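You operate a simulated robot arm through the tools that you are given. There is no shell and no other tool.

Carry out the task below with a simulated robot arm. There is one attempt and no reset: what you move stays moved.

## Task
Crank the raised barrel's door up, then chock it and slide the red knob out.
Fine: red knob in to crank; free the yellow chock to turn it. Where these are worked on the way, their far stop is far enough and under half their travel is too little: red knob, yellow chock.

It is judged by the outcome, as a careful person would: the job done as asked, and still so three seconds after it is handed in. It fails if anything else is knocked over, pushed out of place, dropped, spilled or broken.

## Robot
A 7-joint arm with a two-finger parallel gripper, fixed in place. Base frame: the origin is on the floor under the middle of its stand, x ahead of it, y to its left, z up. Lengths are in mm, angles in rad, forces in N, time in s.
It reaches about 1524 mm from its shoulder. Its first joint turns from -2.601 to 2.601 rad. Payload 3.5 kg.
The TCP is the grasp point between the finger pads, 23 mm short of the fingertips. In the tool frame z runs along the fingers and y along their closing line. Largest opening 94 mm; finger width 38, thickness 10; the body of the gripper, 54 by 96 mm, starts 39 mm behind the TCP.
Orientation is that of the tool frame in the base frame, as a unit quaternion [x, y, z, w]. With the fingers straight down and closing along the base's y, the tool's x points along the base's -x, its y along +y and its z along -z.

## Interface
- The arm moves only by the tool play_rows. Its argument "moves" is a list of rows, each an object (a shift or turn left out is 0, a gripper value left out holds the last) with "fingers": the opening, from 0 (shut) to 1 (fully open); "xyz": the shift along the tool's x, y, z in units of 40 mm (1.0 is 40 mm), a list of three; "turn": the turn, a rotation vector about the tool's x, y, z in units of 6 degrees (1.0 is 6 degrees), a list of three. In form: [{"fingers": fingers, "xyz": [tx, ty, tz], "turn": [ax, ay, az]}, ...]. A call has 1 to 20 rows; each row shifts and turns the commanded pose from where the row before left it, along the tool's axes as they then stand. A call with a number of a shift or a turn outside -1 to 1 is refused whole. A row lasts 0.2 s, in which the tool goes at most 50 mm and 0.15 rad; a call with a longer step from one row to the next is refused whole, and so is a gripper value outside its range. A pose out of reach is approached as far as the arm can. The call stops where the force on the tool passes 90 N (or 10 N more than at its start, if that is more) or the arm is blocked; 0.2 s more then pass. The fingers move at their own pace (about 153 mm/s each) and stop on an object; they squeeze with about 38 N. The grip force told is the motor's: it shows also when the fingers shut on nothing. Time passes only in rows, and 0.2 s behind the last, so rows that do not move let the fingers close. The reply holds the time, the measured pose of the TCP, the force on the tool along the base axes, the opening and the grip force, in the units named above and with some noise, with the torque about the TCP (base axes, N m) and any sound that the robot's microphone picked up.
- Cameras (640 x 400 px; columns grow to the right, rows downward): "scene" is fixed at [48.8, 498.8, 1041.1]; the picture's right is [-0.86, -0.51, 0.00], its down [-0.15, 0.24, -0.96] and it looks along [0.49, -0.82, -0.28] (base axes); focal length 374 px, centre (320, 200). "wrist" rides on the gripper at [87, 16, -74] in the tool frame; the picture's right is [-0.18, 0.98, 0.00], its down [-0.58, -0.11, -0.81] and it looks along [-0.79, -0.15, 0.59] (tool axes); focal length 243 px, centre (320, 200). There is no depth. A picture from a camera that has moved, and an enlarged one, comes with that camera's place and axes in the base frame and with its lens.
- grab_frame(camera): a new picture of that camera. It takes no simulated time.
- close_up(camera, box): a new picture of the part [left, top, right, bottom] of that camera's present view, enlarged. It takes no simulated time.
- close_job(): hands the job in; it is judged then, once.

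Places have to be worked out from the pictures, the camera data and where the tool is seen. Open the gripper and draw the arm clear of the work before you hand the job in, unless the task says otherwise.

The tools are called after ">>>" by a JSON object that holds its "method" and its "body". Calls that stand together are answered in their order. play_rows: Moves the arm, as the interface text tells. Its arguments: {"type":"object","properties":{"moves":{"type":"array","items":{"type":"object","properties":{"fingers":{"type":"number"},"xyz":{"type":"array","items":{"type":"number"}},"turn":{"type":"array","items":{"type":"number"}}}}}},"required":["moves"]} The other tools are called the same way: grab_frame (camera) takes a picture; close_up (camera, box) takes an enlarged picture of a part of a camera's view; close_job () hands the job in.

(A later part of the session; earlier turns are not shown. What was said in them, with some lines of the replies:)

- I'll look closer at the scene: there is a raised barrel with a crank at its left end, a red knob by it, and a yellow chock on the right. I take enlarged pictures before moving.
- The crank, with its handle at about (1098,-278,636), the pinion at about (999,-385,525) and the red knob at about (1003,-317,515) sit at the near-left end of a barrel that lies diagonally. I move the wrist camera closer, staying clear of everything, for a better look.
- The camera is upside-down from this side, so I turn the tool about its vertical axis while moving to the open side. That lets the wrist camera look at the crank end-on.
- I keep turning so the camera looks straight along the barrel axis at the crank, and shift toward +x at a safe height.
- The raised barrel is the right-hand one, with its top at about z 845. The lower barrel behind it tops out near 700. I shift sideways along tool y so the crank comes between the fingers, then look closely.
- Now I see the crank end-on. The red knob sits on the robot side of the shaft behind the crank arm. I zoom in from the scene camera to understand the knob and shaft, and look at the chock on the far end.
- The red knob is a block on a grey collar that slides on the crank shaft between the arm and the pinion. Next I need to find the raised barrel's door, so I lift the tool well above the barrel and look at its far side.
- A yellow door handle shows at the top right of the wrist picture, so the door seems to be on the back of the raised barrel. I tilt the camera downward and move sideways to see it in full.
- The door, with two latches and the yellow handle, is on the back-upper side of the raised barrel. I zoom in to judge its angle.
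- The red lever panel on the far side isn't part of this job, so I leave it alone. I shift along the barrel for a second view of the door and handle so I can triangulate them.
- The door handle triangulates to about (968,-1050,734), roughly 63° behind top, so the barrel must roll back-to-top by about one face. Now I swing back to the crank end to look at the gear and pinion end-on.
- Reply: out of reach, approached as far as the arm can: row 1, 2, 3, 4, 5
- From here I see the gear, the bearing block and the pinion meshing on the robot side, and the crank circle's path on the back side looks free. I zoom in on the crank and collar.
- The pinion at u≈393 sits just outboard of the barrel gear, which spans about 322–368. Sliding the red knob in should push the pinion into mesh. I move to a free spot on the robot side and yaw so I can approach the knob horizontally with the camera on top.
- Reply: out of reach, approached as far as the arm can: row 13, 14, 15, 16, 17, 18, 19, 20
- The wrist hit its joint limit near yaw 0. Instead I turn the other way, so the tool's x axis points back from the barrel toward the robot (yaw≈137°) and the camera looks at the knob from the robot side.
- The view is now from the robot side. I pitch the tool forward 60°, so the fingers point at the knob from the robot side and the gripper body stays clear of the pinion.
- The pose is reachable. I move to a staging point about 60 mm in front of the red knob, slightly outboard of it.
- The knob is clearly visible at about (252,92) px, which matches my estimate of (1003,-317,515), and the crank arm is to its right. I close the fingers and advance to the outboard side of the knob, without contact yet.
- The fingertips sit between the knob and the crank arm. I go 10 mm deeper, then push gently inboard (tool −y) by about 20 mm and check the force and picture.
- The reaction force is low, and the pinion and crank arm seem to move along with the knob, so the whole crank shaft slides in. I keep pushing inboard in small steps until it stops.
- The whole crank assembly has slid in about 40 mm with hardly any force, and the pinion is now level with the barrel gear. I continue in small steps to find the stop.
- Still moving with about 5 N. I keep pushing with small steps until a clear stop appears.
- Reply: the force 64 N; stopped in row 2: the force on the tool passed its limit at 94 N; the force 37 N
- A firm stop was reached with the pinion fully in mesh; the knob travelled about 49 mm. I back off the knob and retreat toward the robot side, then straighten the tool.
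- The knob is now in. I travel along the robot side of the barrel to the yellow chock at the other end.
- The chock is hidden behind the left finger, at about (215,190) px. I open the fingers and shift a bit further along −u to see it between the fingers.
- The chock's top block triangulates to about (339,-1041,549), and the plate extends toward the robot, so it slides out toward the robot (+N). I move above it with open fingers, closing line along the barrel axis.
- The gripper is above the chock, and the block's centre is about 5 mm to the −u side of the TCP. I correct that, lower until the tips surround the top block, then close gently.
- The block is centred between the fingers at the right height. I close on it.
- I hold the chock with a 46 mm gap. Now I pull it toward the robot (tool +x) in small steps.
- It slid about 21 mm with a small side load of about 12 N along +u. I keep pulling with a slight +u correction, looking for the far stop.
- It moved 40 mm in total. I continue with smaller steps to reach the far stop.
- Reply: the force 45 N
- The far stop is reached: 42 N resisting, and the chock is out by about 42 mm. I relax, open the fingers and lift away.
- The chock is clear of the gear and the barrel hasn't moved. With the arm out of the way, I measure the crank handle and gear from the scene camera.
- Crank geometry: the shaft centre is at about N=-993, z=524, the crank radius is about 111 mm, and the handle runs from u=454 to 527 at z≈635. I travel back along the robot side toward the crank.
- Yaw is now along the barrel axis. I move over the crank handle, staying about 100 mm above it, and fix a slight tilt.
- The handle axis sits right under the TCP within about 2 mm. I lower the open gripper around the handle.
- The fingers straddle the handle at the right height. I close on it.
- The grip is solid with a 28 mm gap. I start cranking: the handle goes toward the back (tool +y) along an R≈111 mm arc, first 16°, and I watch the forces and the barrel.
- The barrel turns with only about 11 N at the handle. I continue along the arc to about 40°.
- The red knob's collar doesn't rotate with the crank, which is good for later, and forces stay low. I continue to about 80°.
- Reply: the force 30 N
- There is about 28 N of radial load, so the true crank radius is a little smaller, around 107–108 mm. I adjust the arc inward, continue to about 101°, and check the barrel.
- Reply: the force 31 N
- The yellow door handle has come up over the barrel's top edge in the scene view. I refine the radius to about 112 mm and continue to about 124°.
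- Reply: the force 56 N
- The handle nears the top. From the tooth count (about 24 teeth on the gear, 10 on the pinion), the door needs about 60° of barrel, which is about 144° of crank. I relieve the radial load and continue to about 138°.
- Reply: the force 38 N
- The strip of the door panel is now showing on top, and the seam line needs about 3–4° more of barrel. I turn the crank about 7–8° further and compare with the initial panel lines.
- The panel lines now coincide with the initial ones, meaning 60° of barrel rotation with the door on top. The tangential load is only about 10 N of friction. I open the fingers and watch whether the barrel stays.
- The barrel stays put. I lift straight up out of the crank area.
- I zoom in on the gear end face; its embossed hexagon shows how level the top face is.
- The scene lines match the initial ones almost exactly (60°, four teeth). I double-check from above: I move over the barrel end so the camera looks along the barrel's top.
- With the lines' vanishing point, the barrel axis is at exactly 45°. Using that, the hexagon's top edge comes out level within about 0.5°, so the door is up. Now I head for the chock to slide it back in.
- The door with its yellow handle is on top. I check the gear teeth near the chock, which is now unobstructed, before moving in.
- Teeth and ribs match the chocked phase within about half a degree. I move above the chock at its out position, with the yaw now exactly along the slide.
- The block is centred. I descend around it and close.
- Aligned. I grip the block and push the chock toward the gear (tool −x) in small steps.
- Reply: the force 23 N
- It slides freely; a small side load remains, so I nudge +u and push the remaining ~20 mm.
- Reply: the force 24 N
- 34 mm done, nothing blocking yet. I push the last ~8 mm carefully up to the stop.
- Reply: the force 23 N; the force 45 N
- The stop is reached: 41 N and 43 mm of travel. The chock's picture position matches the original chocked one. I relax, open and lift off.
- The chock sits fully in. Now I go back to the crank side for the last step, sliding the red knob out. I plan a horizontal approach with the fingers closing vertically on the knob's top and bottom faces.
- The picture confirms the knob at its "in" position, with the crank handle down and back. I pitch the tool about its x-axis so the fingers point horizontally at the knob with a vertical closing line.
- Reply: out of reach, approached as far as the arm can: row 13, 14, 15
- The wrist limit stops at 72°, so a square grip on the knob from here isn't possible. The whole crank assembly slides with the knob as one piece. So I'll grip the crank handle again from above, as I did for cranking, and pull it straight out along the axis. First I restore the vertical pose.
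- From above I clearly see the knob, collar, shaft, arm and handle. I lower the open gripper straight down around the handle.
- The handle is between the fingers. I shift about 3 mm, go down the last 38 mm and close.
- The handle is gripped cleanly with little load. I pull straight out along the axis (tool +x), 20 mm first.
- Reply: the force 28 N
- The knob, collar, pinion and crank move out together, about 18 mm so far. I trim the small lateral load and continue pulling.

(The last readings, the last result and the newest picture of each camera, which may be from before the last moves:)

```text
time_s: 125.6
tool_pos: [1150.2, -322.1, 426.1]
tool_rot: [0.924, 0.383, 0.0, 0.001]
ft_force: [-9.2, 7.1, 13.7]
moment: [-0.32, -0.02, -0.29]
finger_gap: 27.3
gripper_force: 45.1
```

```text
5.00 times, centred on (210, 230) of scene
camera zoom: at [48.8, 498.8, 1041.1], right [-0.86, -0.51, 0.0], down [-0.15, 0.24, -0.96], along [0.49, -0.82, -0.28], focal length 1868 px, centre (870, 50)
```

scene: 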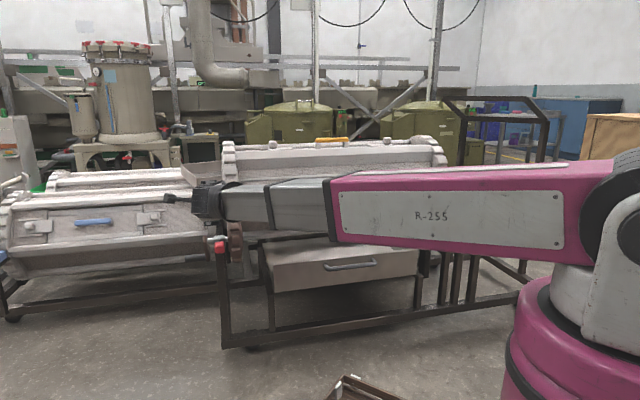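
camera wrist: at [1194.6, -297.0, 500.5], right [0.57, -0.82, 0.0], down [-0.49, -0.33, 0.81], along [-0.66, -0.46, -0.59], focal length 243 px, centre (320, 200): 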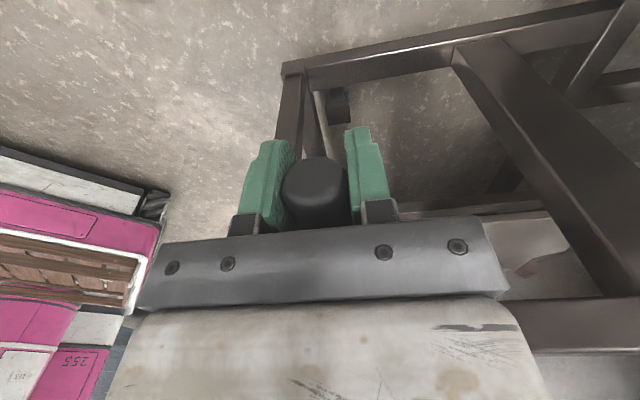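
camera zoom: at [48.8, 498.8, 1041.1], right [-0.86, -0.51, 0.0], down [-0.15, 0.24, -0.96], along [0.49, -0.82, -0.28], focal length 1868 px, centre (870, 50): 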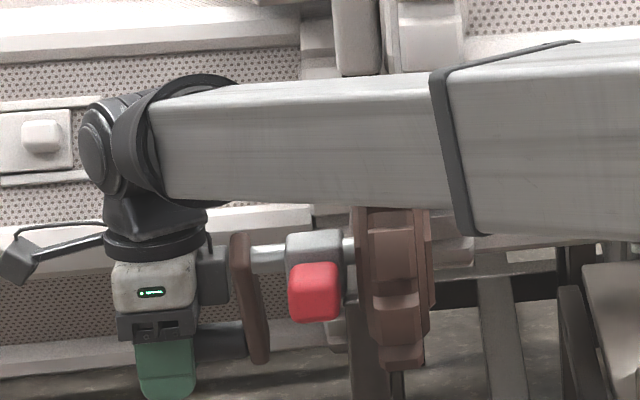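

36 mm out; the initial "out" position corresponds to column ~290 in this view (now 314). I keep pulling to the stop.

>>> {"method": "play_rows", "body": {"moves": [{"fingers": 0, "xyz": [0.1, 0, 0]}, {"fingers": 0, "xyz": [0.1, 0, 0]}, {"fingers": 0, "xyz": [0.1, 0, 0]}]}}

>>> {"method": "close_up", "body": {"camera": "scene", "box": [165, 190, 255, 270]}}

```text
time_s: 126.4
tool_pos: [1159.7, -313.8, 426.4]
tool_rot: [0.924, 0.383, 0.0, 0.001]
ft_force: [-5.1, 9.1, 19.2]
moment: [-0.46, 0.86, -0.38]
finger_gap: 26.9
gripper_force: 44.9
```

```text
5.00 times, centred on (210, 230) of scene
camera zoom: at [48.8, 498.8, 1041.1], right [-0.86, -0.51, 0.0], down [-0.15, 0.24, -0.96], along [0.49, -0.82, -0.28], focal length 1868 px, centre (870, 50)
```

zoom: 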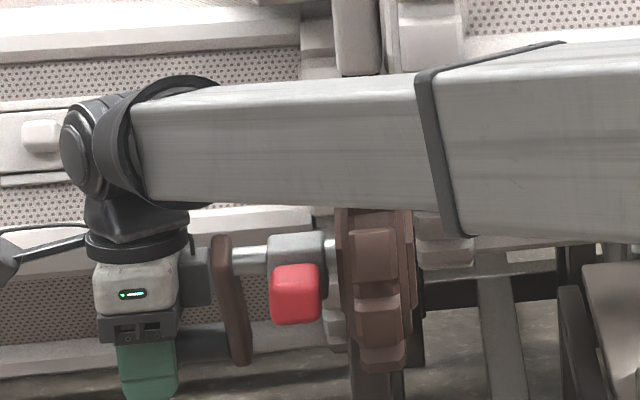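

The knob is at column ~295, 48 mm out. A last few mm to meet the stop.

>>> {"method": "play_rows", "body": {"moves": [{"fingers": 0, "xyz": [0.07, 0, 0]}, {"fingers": 0, "xyz": [0.07, 0, 0]}]}}

>>> {"method": "close_up", "body": {"camera": "scene", "box": [165, 190, 255, 270]}}

```text
time_s: 127.0
tool_pos: [1159.7, -311.7, 426.5]
tool_rot: [0.924, 0.383, -0.002, 0.002]
ft_force: [-13.8, -1.9, 12.6]
moment: [0.86, -0.9, -0.04]
finger_gap: 27.3
gripper_force: 45.2
```

```text
5.00 times, centred on (210, 230) of scene
camera zoom: at [48.8, 498.8, 1041.1], right [-0.86, -0.51, 0.0], down [-0.15, 0.24, -0.96], along [0.49, -0.82, -0.28], focal length 1868 px, centre (870, 50)
```

zoom: 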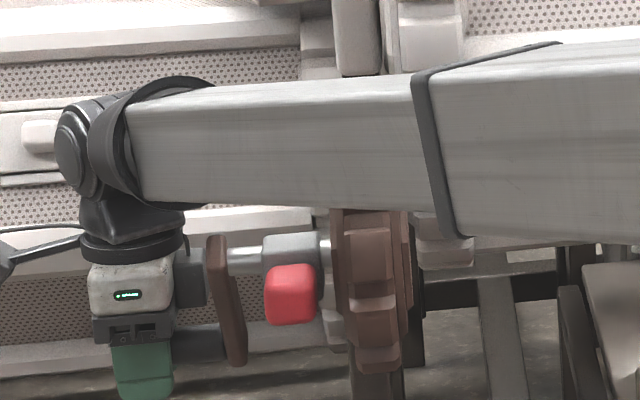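

The knob is back at its original column 290, and about 11 N of resistance is starting. One more small pull confirms the stop.

>>> {"method": "play_rows", "body": {"moves": [{"fingers": 0, "xyz": [0.07, 0, 0]}, {"fingers": 0, "xyz": [0.05, 0, 0]}]}}

>>> {"method": "close_up", "body": {"camera": "scene", "box": [165, 190, 255, 270]}}

```text
time_s: 127.6
tool_pos: [1161.6, -311.6, 426.7]
tool_rot: [0.924, 0.383, -0.004, 0.001]
ft_force: [-40.1, -20.8, 15.5]
moment: [0.03, -0.21, -0.16]
finger_gap: 27.7
gripper_force: 45.0
```

```text
5.00 times, centred on (210, 230) of scene
camera zoom: at [48.8, 498.8, 1041.1], right [-0.86, -0.51, 0.0], down [-0.15, 0.24, -0.96], along [0.49, -0.82, -0.28], focal length 1868 px, centre (870, 50)
```

zoom: 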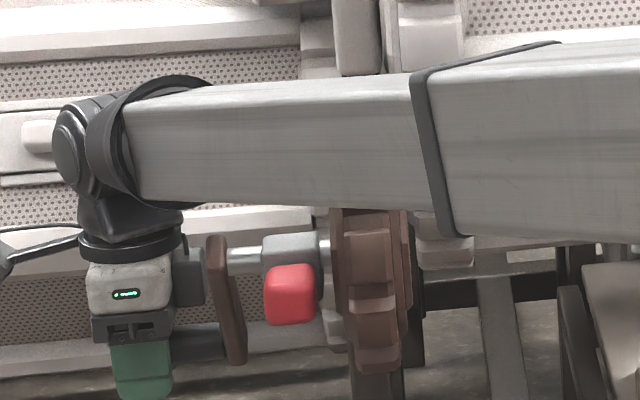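

Firm stop with 43 N and no motion: the knob is fully out. I unload slightly, open the fingers and check that the crank stays.

>>> {"method": "play_rows", "body": {"moves": [{"fingers": 0, "xyz": [-0.06, 0, 0]}, {"fingers": 0.5}, {"fingers": 0.9}, {"fingers": 1}, {"fingers": 1}]}}

>>> {"method": "close_up", "body": {"camera": "scene", "box": [165, 190, 255, 270]}}

>>> {"method": "grab_frame", "body": {"camera": "wrist"}}

```text
time_s: 128.8
tool_pos: [1163.9, -307.2, 425.6]
tool_rot: [0.923, 0.384, 0.0, 0.001]
ft_force: [0.2, -1.1, 0.8]
moment: [-0.01, -0.04, 0.02]
finger_gap: 94.2
gripper_force: 0.1
```

```text
5.00 times, centred on (210, 230) of scene
camera zoom: at [48.8, 498.8, 1041.1], right [-0.86, -0.51, 0.0], down [-0.15, 0.24, -0.96], along [0.49, -0.82, -0.28], focal length 1868 px, centre (870, 50)
```

zoom: 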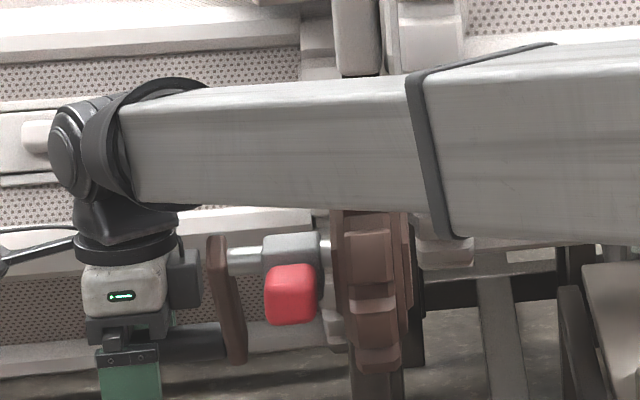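

```text
taken
camera wrist: at [1235.3, -257.6, 499.9], right [0.57, -0.82, 0.0], down [-0.49, -0.33, 0.81], along [-0.66, -0.46, -0.59], focal length 243 px, centre (320, 200)
```

wrist: 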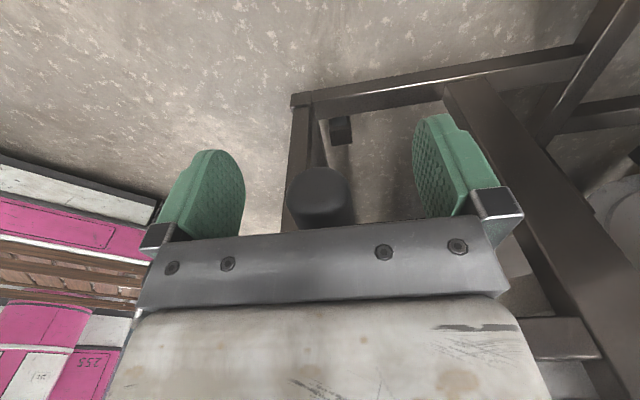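

Everything stays put with the fingers open. I lift straight up and then draw the arm clear toward the robot side.

>>> {"method": "play_rows", "body": {"moves": [{"fingers": 1, "xyz": [0, 0, -0.6]}, {"xyz": [0, 0, -1]}, {"xyz": [0, 0, -1]}, {"xyz": [0, 0, -1]}, {"xyz": [0, 0, -1]}, {"xyz": [0, 0, -1]}, {"xyz": [0, 0, -1]}, {"xyz": [0, 0, -1]}, {"xyz": [0, 0, -1]}, {"xyz": [0, 0, -1]}, {"xyz": [0, 0, -1]}, {"xyz": [0, -0.7, -0.7]}, {"xyz": [0, -1, 0]}, {"xyz": [0, -1, 0]}, {"xyz": [0, -1, 0]}, {"xyz": [0, -1, 0]}, {"xyz": [0, -1, 0]}, {"xyz": [0, -1, 0]}, {"xyz": [0, -1, 0]}, {"xyz": [0, -1, 0]}]}}

>>> {"method": "grab_frame", "body": {"camera": "scene"}}

>>> {"method": "close_up", "body": {"camera": "scene", "box": [165, 190, 255, 270]}}

>>> {"method": "close_up", "body": {"camera": "scene", "box": [210, 130, 460, 280]}}

>>> {"method": "grab_frame", "body": {"camera": "wrist"}}

```text
time_s: 133.0
tool_pos: [920.2, -60.0, 879.1]
tool_rot: [0.923, 0.384, 0.0, 0.002]
ft_force: [0.3, -0.6, 0.9]
moment: [0.0, 0.01, 0.02]
finger_gap: 94.2
gripper_force: 0.0
```

```text
taken
```

scene: 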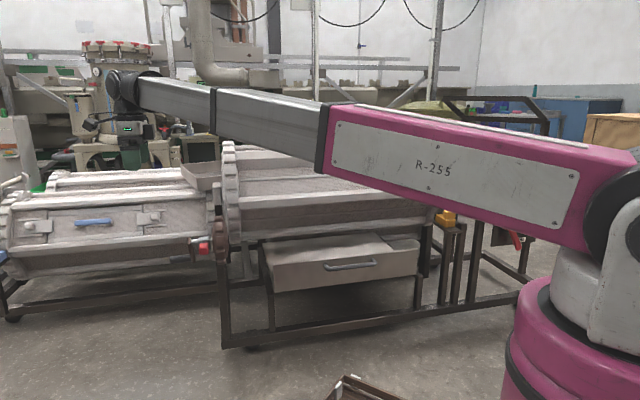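

```text
5.00 times, centred on (210, 230) of scene
camera zoom: at [48.8, 498.8, 1041.1], right [-0.86, -0.51, 0.0], down [-0.15, 0.24, -0.96], along [0.49, -0.82, -0.28], focal length 1868 px, centre (870, 50)
```

zoom: 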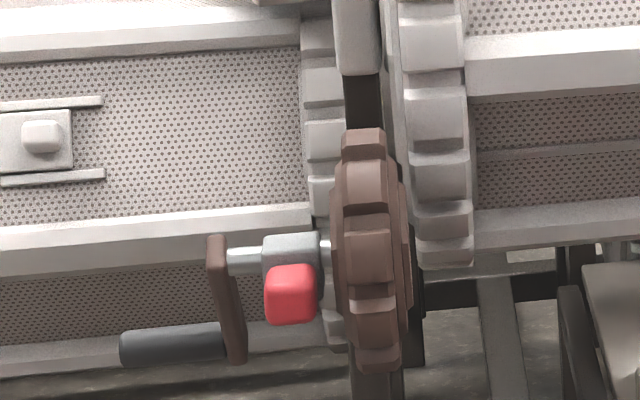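

```text
2.56 times, centred on (335, 205) of scene
camera zoom: at [48.8, 498.8, 1041.1], right [-0.86, -0.51, 0.0], down [-0.15, 0.24, -0.96], along [0.49, -0.82, -0.28], focal length 957 px, centre (282, 187)
```

zoom: 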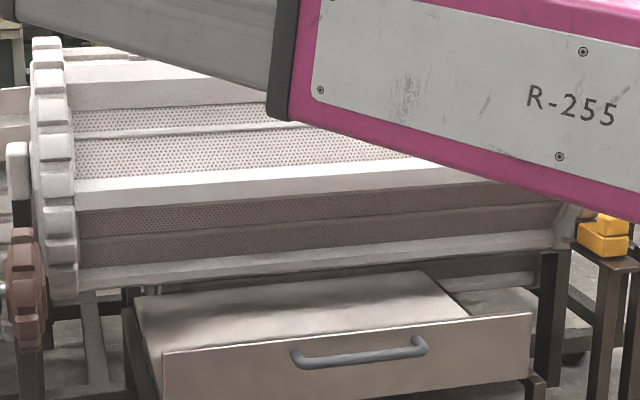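

```text
taken
camera wrist: at [990.7, -9.7, 952.8], right [0.57, -0.82, 0.0], down [-0.49, -0.33, 0.81], along [-0.67, -0.46, -0.59], focal length 243 px, centre (320, 200)
```

wrist: 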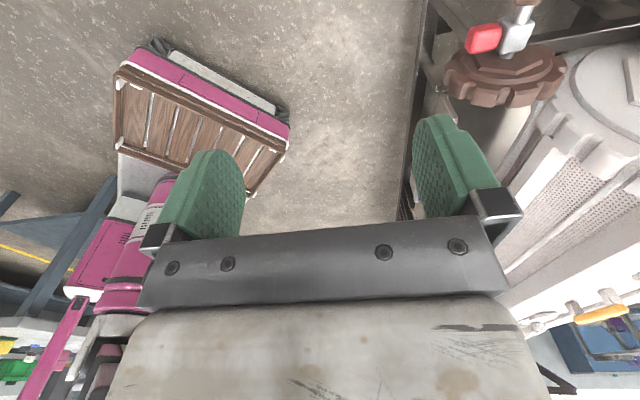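

The knob is out, the pinion is clear of the gear and the chock is in. I draw the arm a little further away, let a second pass, and take a last look at everything.

>>> {"method": "play_rows", "body": {"moves": [{"xyz": [0, -1, -0.4]}, {"xyz": [0, -1, -0.4]}, {"xyz": [0, -1, -0.4]}, {"xyz": [0, -1, -0.4]}, {"xyz": [0, -1, -0.4]}, {}, {}, {}, {}, {}]}}

>>> {"method": "grab_frame", "body": {"camera": "scene"}}

>>> {"method": "close_up", "body": {"camera": "scene", "box": [190, 125, 480, 280]}}

```text
time_s: 135.2
tool_pos: [775.6, 80.4, 958.0]
tool_rot: [0.923, 0.384, 0.0, 0.002]
ft_force: [1.0, -0.3, -0.3]
moment: [0.0, -0.01, 0.0]
finger_gap: 94.1
gripper_force: 0.0
```

```text
taken
```

scene: 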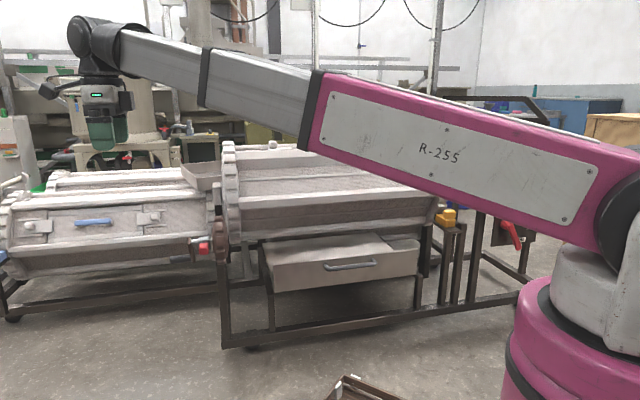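

```text
2.21 times, centred on (335, 202) of scene
camera zoom: at [48.8, 498.8, 1041.1], right [-0.86, -0.51, 0.0], down [-0.15, 0.24, -0.96], along [0.49, -0.82, -0.28], focal length 825 px, centre (287, 194)
```

zoom: 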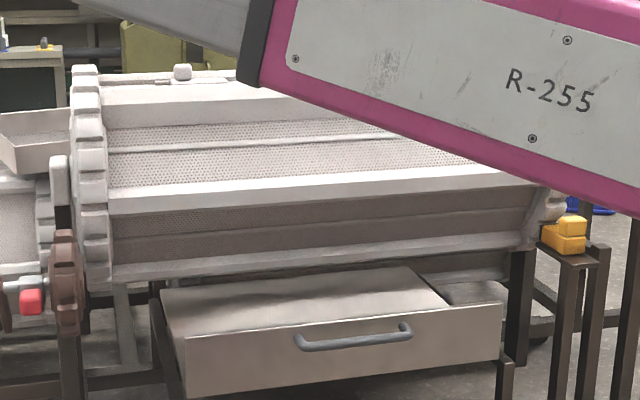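

The barrel's door is up, the yellow chock is in against the gear, the red knob is fully out, and the arm is clear with the gripper open. I hand the job in.

>>> {"method": "close_job", "body": {}}

```text
The job is handed in.
```

I cranked the raised barrel's door to the top, pushed the yellow chock back in, slid the red knob out, and handed the job in. The result of the judging has not come back to me.

- **Door:** the barrel turned about 60°, and the top face measured level to within about half a degree. It stayed put when I let go of the crank.
- **Yellow chock:** I pulled it out to its far stop (about 42 mm) before cranking. Afterwards I pushed it back in to its stop, and it sits where it was at the start.
- **Red knob:** I pushed it in to its stop (about 50 mm) to engage the crank, then slid it back out to its original position. For the slide out I pulled the crank handle, because the wrist could not reach a square grip on the knob. The knob and crank slide as one piece.

The crank handle now points down and back instead of up. I saw nothing else moved or knocked over. The gripper is open and the arm is clear of the work.
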